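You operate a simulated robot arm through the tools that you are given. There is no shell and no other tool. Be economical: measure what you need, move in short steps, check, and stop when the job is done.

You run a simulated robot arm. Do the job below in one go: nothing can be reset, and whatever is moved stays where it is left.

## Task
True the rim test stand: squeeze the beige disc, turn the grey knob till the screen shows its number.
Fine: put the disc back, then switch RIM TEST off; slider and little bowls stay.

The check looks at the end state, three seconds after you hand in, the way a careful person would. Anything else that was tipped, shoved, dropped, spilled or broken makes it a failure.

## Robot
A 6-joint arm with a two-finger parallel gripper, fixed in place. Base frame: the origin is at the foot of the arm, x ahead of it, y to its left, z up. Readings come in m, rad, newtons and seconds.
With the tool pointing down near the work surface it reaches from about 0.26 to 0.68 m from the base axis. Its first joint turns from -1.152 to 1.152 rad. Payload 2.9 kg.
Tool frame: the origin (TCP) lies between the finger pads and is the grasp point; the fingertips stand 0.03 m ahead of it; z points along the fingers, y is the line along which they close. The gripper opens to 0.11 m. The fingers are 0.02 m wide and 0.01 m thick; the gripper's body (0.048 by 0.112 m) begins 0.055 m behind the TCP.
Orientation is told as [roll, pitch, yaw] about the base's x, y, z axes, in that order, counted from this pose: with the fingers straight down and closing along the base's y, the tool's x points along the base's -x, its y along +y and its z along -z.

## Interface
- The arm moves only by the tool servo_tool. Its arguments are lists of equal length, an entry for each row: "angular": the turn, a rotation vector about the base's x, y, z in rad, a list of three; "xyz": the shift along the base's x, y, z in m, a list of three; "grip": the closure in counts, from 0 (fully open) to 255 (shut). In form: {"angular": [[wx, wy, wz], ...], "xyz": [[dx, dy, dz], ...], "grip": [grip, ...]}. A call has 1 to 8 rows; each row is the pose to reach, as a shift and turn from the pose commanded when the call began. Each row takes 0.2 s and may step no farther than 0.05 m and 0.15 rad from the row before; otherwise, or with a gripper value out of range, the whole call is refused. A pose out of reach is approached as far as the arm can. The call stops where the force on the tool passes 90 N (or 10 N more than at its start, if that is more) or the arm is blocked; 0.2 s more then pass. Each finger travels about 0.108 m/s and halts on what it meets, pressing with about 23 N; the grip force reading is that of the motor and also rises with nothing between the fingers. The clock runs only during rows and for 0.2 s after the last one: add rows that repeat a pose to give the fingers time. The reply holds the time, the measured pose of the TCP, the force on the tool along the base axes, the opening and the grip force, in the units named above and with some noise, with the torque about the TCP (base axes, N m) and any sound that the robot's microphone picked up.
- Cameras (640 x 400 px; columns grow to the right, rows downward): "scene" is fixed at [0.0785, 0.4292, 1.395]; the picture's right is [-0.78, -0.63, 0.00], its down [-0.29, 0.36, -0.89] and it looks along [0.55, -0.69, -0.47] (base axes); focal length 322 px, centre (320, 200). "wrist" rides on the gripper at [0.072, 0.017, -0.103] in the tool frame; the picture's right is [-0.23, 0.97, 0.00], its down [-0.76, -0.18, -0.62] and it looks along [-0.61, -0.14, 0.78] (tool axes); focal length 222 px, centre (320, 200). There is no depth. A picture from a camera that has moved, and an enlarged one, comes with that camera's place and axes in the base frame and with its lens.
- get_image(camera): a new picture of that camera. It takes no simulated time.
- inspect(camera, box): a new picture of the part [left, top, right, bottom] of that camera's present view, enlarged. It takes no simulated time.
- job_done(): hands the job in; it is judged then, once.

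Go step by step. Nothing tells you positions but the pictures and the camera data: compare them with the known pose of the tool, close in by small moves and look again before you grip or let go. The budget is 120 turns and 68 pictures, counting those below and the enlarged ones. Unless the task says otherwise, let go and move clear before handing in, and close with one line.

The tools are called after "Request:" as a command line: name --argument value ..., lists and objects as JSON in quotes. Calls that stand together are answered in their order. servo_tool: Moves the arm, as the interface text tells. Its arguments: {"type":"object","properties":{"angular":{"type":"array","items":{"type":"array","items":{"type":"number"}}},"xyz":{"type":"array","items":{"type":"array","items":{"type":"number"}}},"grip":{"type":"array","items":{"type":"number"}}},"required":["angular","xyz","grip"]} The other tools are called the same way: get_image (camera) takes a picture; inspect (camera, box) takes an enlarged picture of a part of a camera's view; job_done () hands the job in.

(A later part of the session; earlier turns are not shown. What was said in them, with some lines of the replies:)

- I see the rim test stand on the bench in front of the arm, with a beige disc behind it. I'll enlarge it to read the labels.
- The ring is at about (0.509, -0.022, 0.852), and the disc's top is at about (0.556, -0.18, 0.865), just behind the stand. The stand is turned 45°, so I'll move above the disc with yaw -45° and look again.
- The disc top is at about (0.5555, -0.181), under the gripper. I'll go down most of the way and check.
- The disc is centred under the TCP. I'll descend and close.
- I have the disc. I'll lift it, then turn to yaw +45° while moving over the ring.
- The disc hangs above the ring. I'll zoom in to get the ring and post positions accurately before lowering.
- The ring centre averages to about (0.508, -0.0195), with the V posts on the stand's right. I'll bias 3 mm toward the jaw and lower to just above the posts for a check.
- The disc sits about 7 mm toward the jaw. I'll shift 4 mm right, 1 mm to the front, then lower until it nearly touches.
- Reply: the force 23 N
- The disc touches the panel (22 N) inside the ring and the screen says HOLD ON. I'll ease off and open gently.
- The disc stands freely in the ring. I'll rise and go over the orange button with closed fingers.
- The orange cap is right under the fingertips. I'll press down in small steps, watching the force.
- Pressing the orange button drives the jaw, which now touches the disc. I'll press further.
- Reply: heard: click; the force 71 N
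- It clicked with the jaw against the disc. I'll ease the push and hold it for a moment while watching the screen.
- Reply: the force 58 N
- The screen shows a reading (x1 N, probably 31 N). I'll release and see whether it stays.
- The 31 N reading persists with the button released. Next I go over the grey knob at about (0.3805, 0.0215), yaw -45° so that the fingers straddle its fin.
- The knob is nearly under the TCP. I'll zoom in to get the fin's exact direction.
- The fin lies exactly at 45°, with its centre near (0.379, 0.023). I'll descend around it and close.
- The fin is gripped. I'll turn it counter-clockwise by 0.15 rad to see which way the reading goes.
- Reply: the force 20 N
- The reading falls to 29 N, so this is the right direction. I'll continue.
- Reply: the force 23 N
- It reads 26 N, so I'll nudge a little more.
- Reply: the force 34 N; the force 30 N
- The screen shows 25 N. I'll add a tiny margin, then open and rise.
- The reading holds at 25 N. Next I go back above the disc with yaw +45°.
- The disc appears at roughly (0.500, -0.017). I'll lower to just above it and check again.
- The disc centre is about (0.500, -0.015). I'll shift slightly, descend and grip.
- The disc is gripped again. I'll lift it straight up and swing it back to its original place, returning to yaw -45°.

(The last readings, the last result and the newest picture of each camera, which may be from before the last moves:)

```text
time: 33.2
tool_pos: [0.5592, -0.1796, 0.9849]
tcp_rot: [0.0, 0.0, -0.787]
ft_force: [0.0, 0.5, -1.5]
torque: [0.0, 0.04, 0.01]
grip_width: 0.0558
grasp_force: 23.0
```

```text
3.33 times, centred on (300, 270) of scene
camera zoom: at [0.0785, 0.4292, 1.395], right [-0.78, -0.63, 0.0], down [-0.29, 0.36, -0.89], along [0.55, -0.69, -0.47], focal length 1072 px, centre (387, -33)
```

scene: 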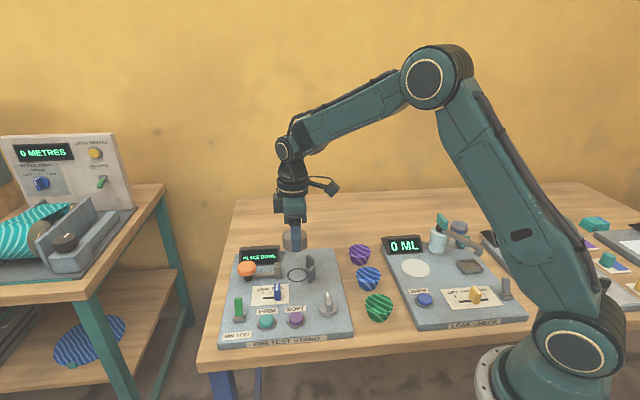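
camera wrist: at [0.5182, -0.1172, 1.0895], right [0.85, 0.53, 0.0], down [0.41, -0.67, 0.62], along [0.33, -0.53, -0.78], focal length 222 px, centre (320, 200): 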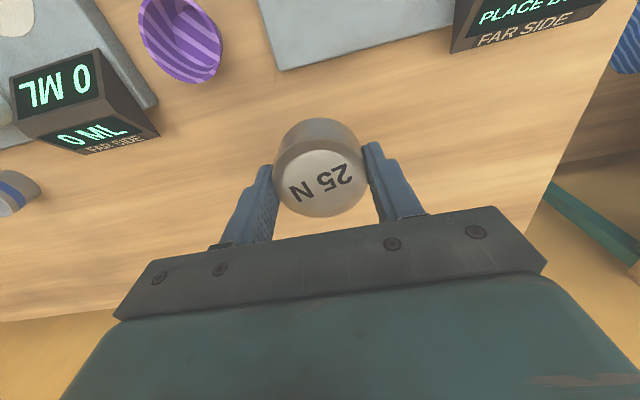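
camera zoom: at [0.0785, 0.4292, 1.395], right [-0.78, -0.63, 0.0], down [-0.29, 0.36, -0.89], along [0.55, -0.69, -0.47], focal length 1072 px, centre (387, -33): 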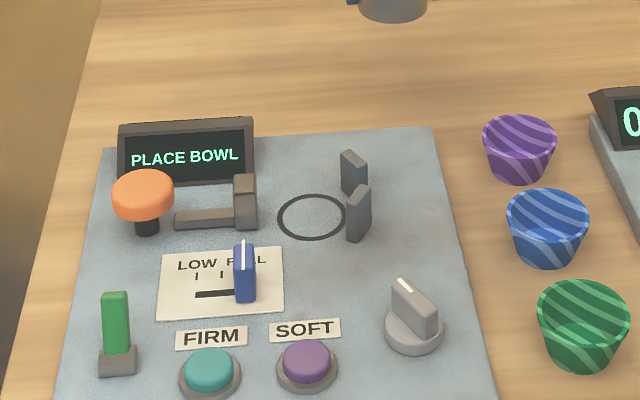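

The stand shows PLACE BOWL again and the disc is above its old spot. I'll lower it gently.

Request:
servo_tool --angular '[[0, 0, 0], [0, 0, 0], [0, 0, 0], [0, 0, 0], [0, 0, 0]]' --xyz '[[-0.001, 0, -0.045], [-0.001, 0, -0.085], [-0.001, 0, -0.1], [-0.001, 0, -0.107], [-0.001, 0, -0.107]]' --grip '[255, 255, 255, 255, 255]'

Request:
inspect --camera "scene" --box '[260, 200, 380, 280]'

```text
time: 34.4
tool_pos: [0.5566, -0.181, 0.8784]
tcp_rot: [0.001, 0.0, -0.787]
ft_force: [-0.2, -0.5, -2.3]
torque: [-0.02, -0.02, 0.0]
grip_width: 0.0555
grasp_force: 22.7
```

```text
5.00 times, centred on (320, 240) of scene
camera zoom: at [0.0785, 0.4292, 1.395], right [-0.78, -0.63, 0.0], down [-0.29, 0.36, -0.89], along [0.55, -0.69, -0.47], focal length 1608 px, centre (320, 0)
```

zoom: 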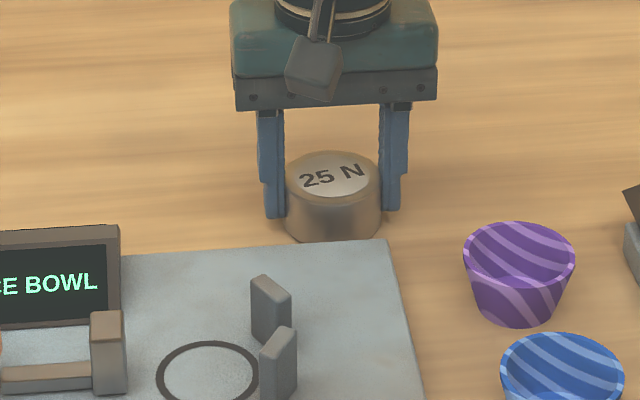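

It's almost exactly where it was, perhaps 2 mm above the table. I'll ease down until it touches.

Request:
servo_tool --angular '[[0, 0, 0], [0, 0, 0], [0, 0, 0]]' --xyz '[[0, 0.001, -0.001], [0, 0.001, -0.002], [0, 0.001, -0.003]]' --grip '[255, 255, 255]'

```text
time: 35.2
tool_pos: [0.5562, -0.1786, 0.8768]
tcp_rot: [0.0, -0.001, -0.785]
ft_force: [-0.4, 0.7, -0.7]
torque: [-0.01, -0.01, 0.03]
grip_width: 0.0555
grasp_force: 22.6
```

Request:
servo_tool --angular '[[0, 0, 0], [0, 0, 0], [0, 0, 0]]' --xyz '[[0, 0, -0.001], [0, 0, -0.002], [0, 0, -0.002]]' --grip '[255, 255, 255]'

```text
time: 36.0
tool_pos: [0.5553, -0.179, 0.8757]
tcp_rot: [0.0, -0.003, -0.786]
ft_force: [-4.9, -3.9, 11.3]
torque: [0.15, 0.39, 0.08]
grip_width: 0.0558
grasp_force: 23.2
```

The disc now rests on the table (11 N). I'll open and rise.

Request:
servo_tool --angular '[[0, 0, 0], [0, 0, 0], [0, 0, 0], [0, 0, 0], [0, 0, 0], [0, 0, 0], [0, 0, 0]]' --xyz '[[0, 0, 0.001], [0, 0, 0.001], [0, 0, 0.001], [0, 0, 0.001], [0, 0, 0.03], [0, 0, 0.07], [0, 0, 0.11]]' --grip '[255, 60, 60, 60, 60, 60, 60]'

Request:
inspect --camera "scene" --box '[260, 200, 380, 280]'

Request:
inspect --camera "scene" --box '[210, 280, 300, 340]'

```text
time: 37.6
tool_pos: [0.5563, -0.1775, 0.9835]
tcp_rot: [-0.002, 0.0, -0.784]
ft_force: [0.5, -0.6, -0.3]
torque: [-0.03, -0.02, 0.01]
grip_width: 0.0844
grasp_force: 0.1
```

```text
5.00 times, centred on (320, 240) of scene
camera zoom: at [0.0785, 0.4292, 1.395], right [-0.78, -0.63, 0.0], down [-0.29, 0.36, -0.89], along [0.55, -0.69, -0.47], focal length 1608 px, centre (320, 0)
```

zoom: 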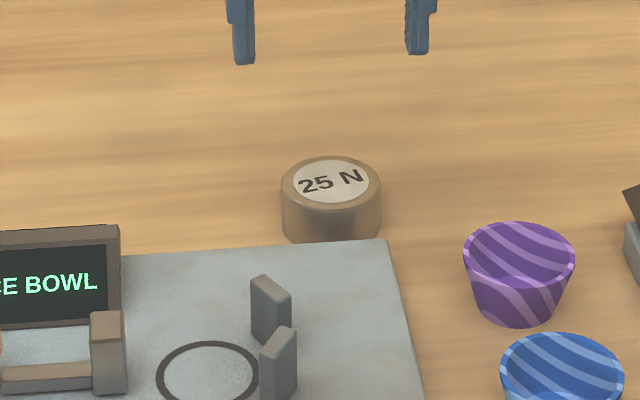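

```text
6.67 times, centred on (255, 310) of scene
camera zoom: at [0.0785, 0.4292, 1.395], right [-0.78, -0.63, 0.0], down [-0.29, 0.36, -0.89], along [0.55, -0.69, -0.47], focal length 2144 px, centre (753, -533)
```

zoom: 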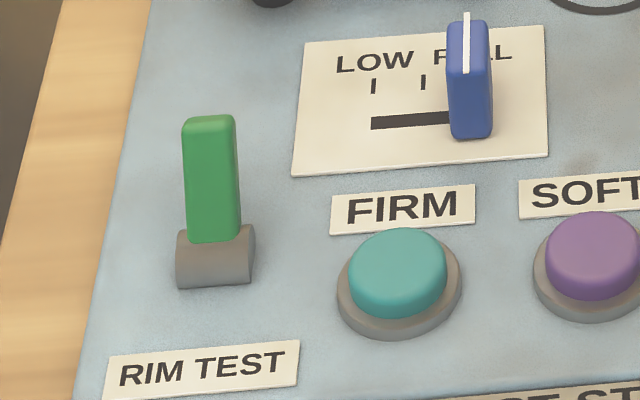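

The disc is back in place to within a millimetre. RIM TEST is a lever leaning to the back, from about (0.498, 0.168) to a tip near (0.521, 0.152, 0.897). I'll bring closed fingers above the spot behind its tip.

Request:
servo_tool --angular '[[0, 0, 0.13], [0, 0, 0.26], [0, 0, 0.39], [0, 0, 0.52], [0, 0, 0.65], [0, 0, 0.78], [0, 0, 0.91], [0, 0, 1.04]]' --xyz '[[0, 0.026, 0.01], [0, 0.052, 0.02], [0, 0.078, 0.02], [0, 0.104, 0.02], [-0.003, 0.13, 0.02], [-0.006, 0.156, 0.02], [-0.008, 0.182, 0.02], [-0.01, 0.208, 0.02]]' --grip '[255, 255, 255, 255, 255, 255, 255, 255]'

Request:
servo_tool --angular '[[0, 0, 0.13], [0, 0, 0.26], [0, 0, 0.39], [0, 0, 0.53], [0, 0, 0.53]]' --xyz '[[-0.001, 0.026, 0], [-0.002, 0.052, 0], [-0.003, 0.078, 0], [-0.004, 0.103, -0.02], [-0.004, 0.103, -0.03]]' --grip '[255, 255, 255, 255, 255]'

Request:
get_image --camera "wrist"

Request:
inspect --camera "scene" --box '[200, 230, 320, 310]'

```text
time: 39.4
tool_pos: [0.546, 0.0287, 1.0065]
tcp_rot: [0.0, -0.001, 0.257]
ft_force: [0.1, 0.3, 0.9]
torque: [-0.02, 0.01, 0.0]
grip_width: 0.0
grasp_force: 22.8
```

```text
time: 40.6
tool_pos: [0.5414, 0.1322, 0.9772]
tcp_rot: [0.0, 0.0, 0.786]
ft_force: [-0.2, 0.4, -0.7]
torque: [0.01, -0.02, 0.04]
grip_width: 0.0003
grasp_force: 22.6
```

```text
24 pictures are left
camera wrist: at [0.4773, 0.0918, 1.0798], right [-0.53, 0.85, 0.0], down [0.66, 0.41, 0.62], along [0.53, 0.33, -0.78], focal length 222 px, centre (320, 200)
```

wrist: 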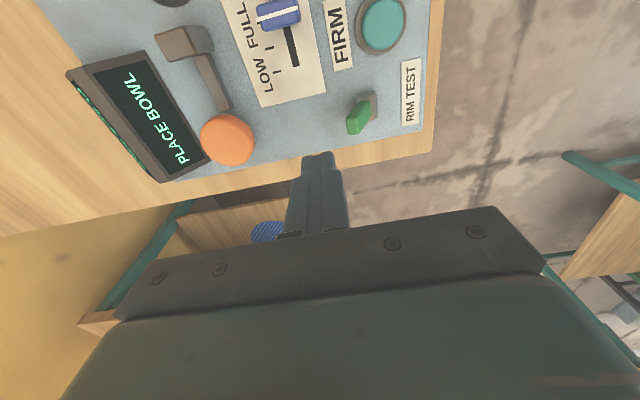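

```text
5.00 times, centred on (260, 270) of scene
camera zoom: at [0.0785, 0.4293, 1.395], right [-0.78, -0.63, 0.0], down [-0.29, 0.36, -0.89], along [0.55, -0.69, -0.47], focal length 1608 px, centre (620, -150)
```

zoom: 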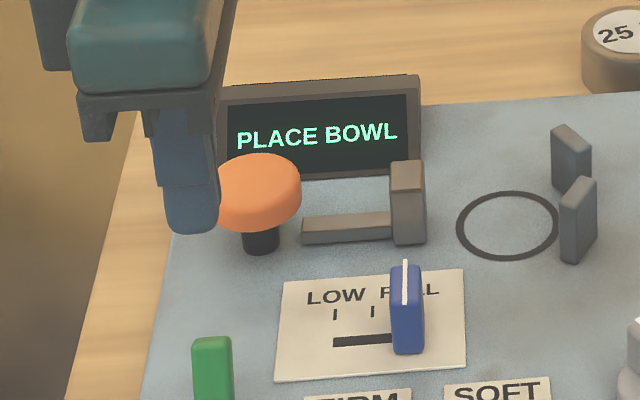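

The lever tip is at about (0.517, 0.151), aligned with the fingers. I'll lower the fingertips behind it to z≈0.887.

Request:
servo_tool --angular '[[0, 0, 0], [0, 0, 0], [0, 0, 0], [0, 0, 0], [0, 0, 0]]' --xyz '[[-0.002, -0.002, -0.03], [-0.002, -0.002, -0.059], [-0.009, 0.005, -0.059], [-0.016, 0.012, -0.059], [-0.016, 0.012, -0.059]]' --grip '[255, 255, 255, 255, 255]'

Request:
get_image --camera "wrist"

Request:
inspect --camera "scene" --box '[200, 250, 320, 330]'

```text
time: 41.8
tool_pos: [0.5272, 0.1431, 0.9188]
tcp_rot: [0.001, 0.002, 0.785]
ft_force: [0.6, -0.2, -0.3]
torque: [-0.02, 0.01, -0.01]
grip_width: 0.0002
grasp_force: 22.6
```

```text
22 pictures are left
camera wrist: at [0.462, 0.1028, 1.0212], right [-0.53, 0.85, 0.0], down [0.66, 0.41, 0.62], along [0.53, 0.33, -0.78], focal length 222 px, centre (320, 200)
```

wrist: 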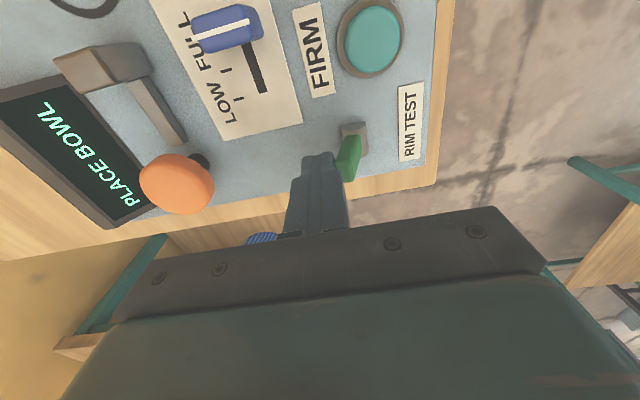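

```text
5.00 times, centred on (260, 290) of scene
camera zoom: at [0.0785, 0.4292, 1.395], right [-0.78, -0.63, 0.0], down [-0.29, 0.36, -0.89], along [0.55, -0.69, -0.47], focal length 1608 px, centre (620, -250)
```

zoom: 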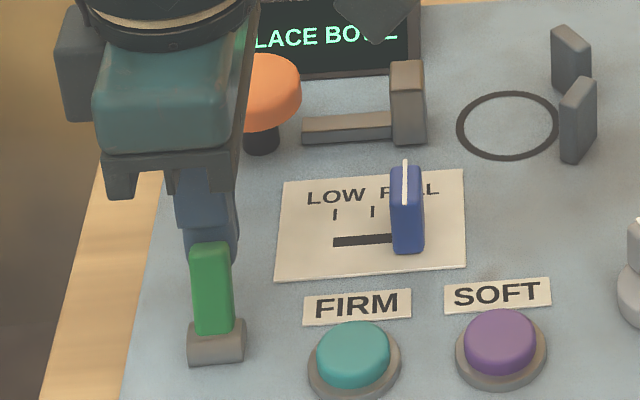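

The fingertip is right behind the lever. I'll push it toward the front.

Request:
servo_tool --angular '[[0, 0, 0], [0, 0, 0], [0, 0, 0], [0, 0, 0], [0, 0, 0]]' --xyz '[[-0.007, 0.007, 0], [-0.013, 0.013, 0], [-0.018, 0.018, 0.001], [-0.023, 0.023, 0.002], [-0.027, 0.027, 0.002]]' --grip '[255, 255, 255, 255, 255]'

Request:
inspect --camera "scene" --box '[200, 240, 335, 330]'

```text
time: 43.0
tool_pos: [0.5083, 0.1587, 0.9184]
tcp_rot: [-0.024, -0.012, 0.749]
ft_force: [64.3, -53.8, -25.5]
torque: [-1.67, -2.18, 0.5]
grip_width: 0.0
grasp_force: 23.4
heard: click
```

```text
4.44 times, centred on (268, 285) of scene
camera zoom: at [0.0806, 0.428, 1.3952], right [-0.78, -0.63, 0.0], down [-0.29, 0.36, -0.88], along [0.55, -0.69, -0.47], focal length 1429 px, centre (553, -178)
```

zoom: 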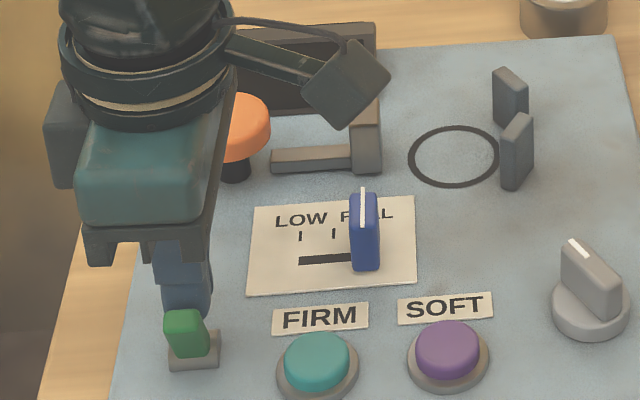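

The lever clicked over to the front and the screen looks dark. I'll back off and rise clear.

Request:
servo_tool --angular '[[0, 0, 0], [0, 0, 0], [0, 0, 0], [0, 0, 0], [0, 0, 0], [0, 0, 0]]' --xyz '[[0.014, -0.014, 0], [0.023, -0.023, 0.01], [0.023, -0.023, 0.05], [0.023, -0.023, 0.1], [0.0, 0.02, 0.14], [-0.02, 0.06, 0.16]]' --grip '[255, 255, 255, 255, 255, 255]'

Request:
get_image --camera "scene"

Request:
inspect --camera "scene" --box '[200, 220, 400, 355]'

```text
refused: row 5 steps farther than a row can; nothing moved
```

```text
19 pictures are left
```

scene: 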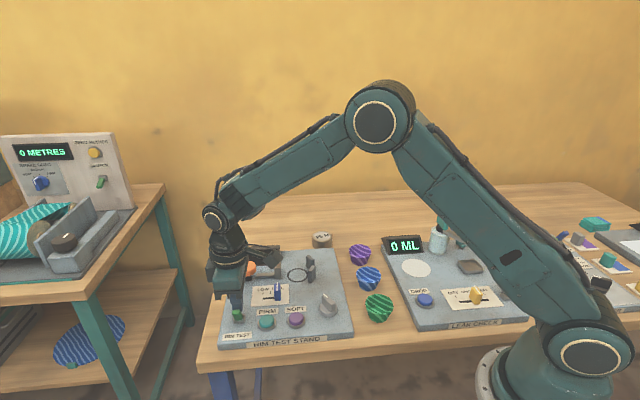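

```text
2.96 times, centred on (300, 288) of scene
camera zoom: at [0.0806, 0.428, 1.3952], right [-0.78, -0.63, 0.0], down [-0.29, 0.36, -0.88], along [0.55, -0.69, -0.47], focal length 953 px, centre (379, -59)
```

zoom: 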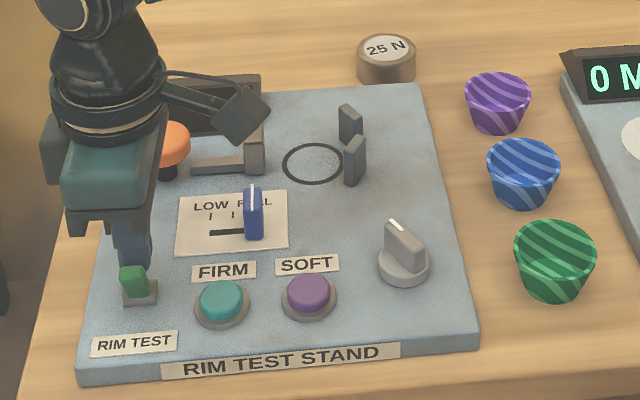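

That call was refused because one row stepped too far. I'll back off again with shorter steps.

Request:
servo_tool --angular '[[0, 0, 0], [0, 0, 0], [0, 0, 0], [0, 0, 0], [0, 0, 0], [0, 0, 0]]' --xyz '[[0.014, -0.014, 0], [0.021, -0.021, 0.01], [0.021, -0.021, 0.05], [0.021, -0.021, 0.095], [0.015, -0.01, 0.13], [0.0, 0.02, 0.16]]' --grip '[255, 255, 255, 255, 255, 255]'

Request:
inspect --camera "scene" --box '[200, 220, 400, 355]'

Request:
get_image --camera "wrist"

```text
time: 44.4
tool_pos: [0.4964, 0.1925, 1.0798]
tcp_rot: [-0.002, 0.0, 0.783]
ft_force: [0.2, 0.1, 0.1]
torque: [0.0, -0.02, 0.01]
grip_width: 0.0002
grasp_force: 23.0
```

```text
2.96 times, centred on (300, 288) of scene
camera zoom: at [0.0785, 0.4292, 1.395], right [-0.78, -0.63, 0.0], down [-0.29, 0.36, -0.89], along [0.55, -0.69, -0.47], focal length 953 px, centre (379, -59)
```

zoom: 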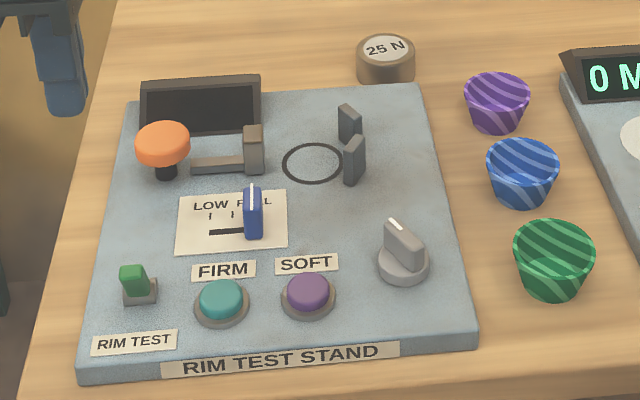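

```text
16 pictures are left
camera wrist: at [0.4333, 0.1527, 1.1835], right [-0.53, 0.85, 0.0], down [0.66, 0.41, 0.62], along [0.53, 0.33, -0.78], focal length 222 px, centre (320, 200)
```

wrist: 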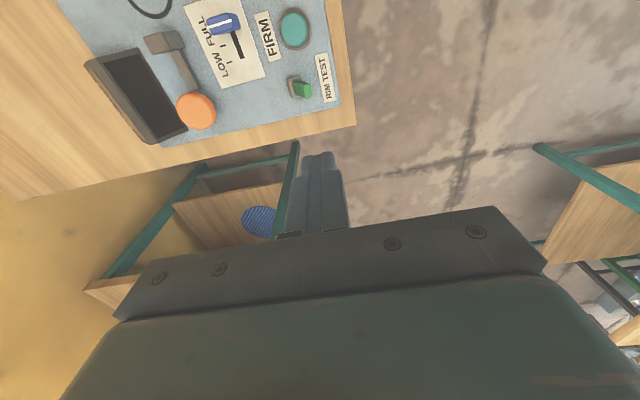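

The screen is dark and the RIM TEST lever is flipped to the front. The disc is back in its place, the slider and bowls haven't moved, and the arm is clear, so I'm handing in.

Request:
job_done

```text
The job is handed in.
```

I turned the knob until the stand read 25 N on the beige disc, put the disc back within about a millimetre of its spot, and switched RIM TEST off; the slider and bowls were not touched.
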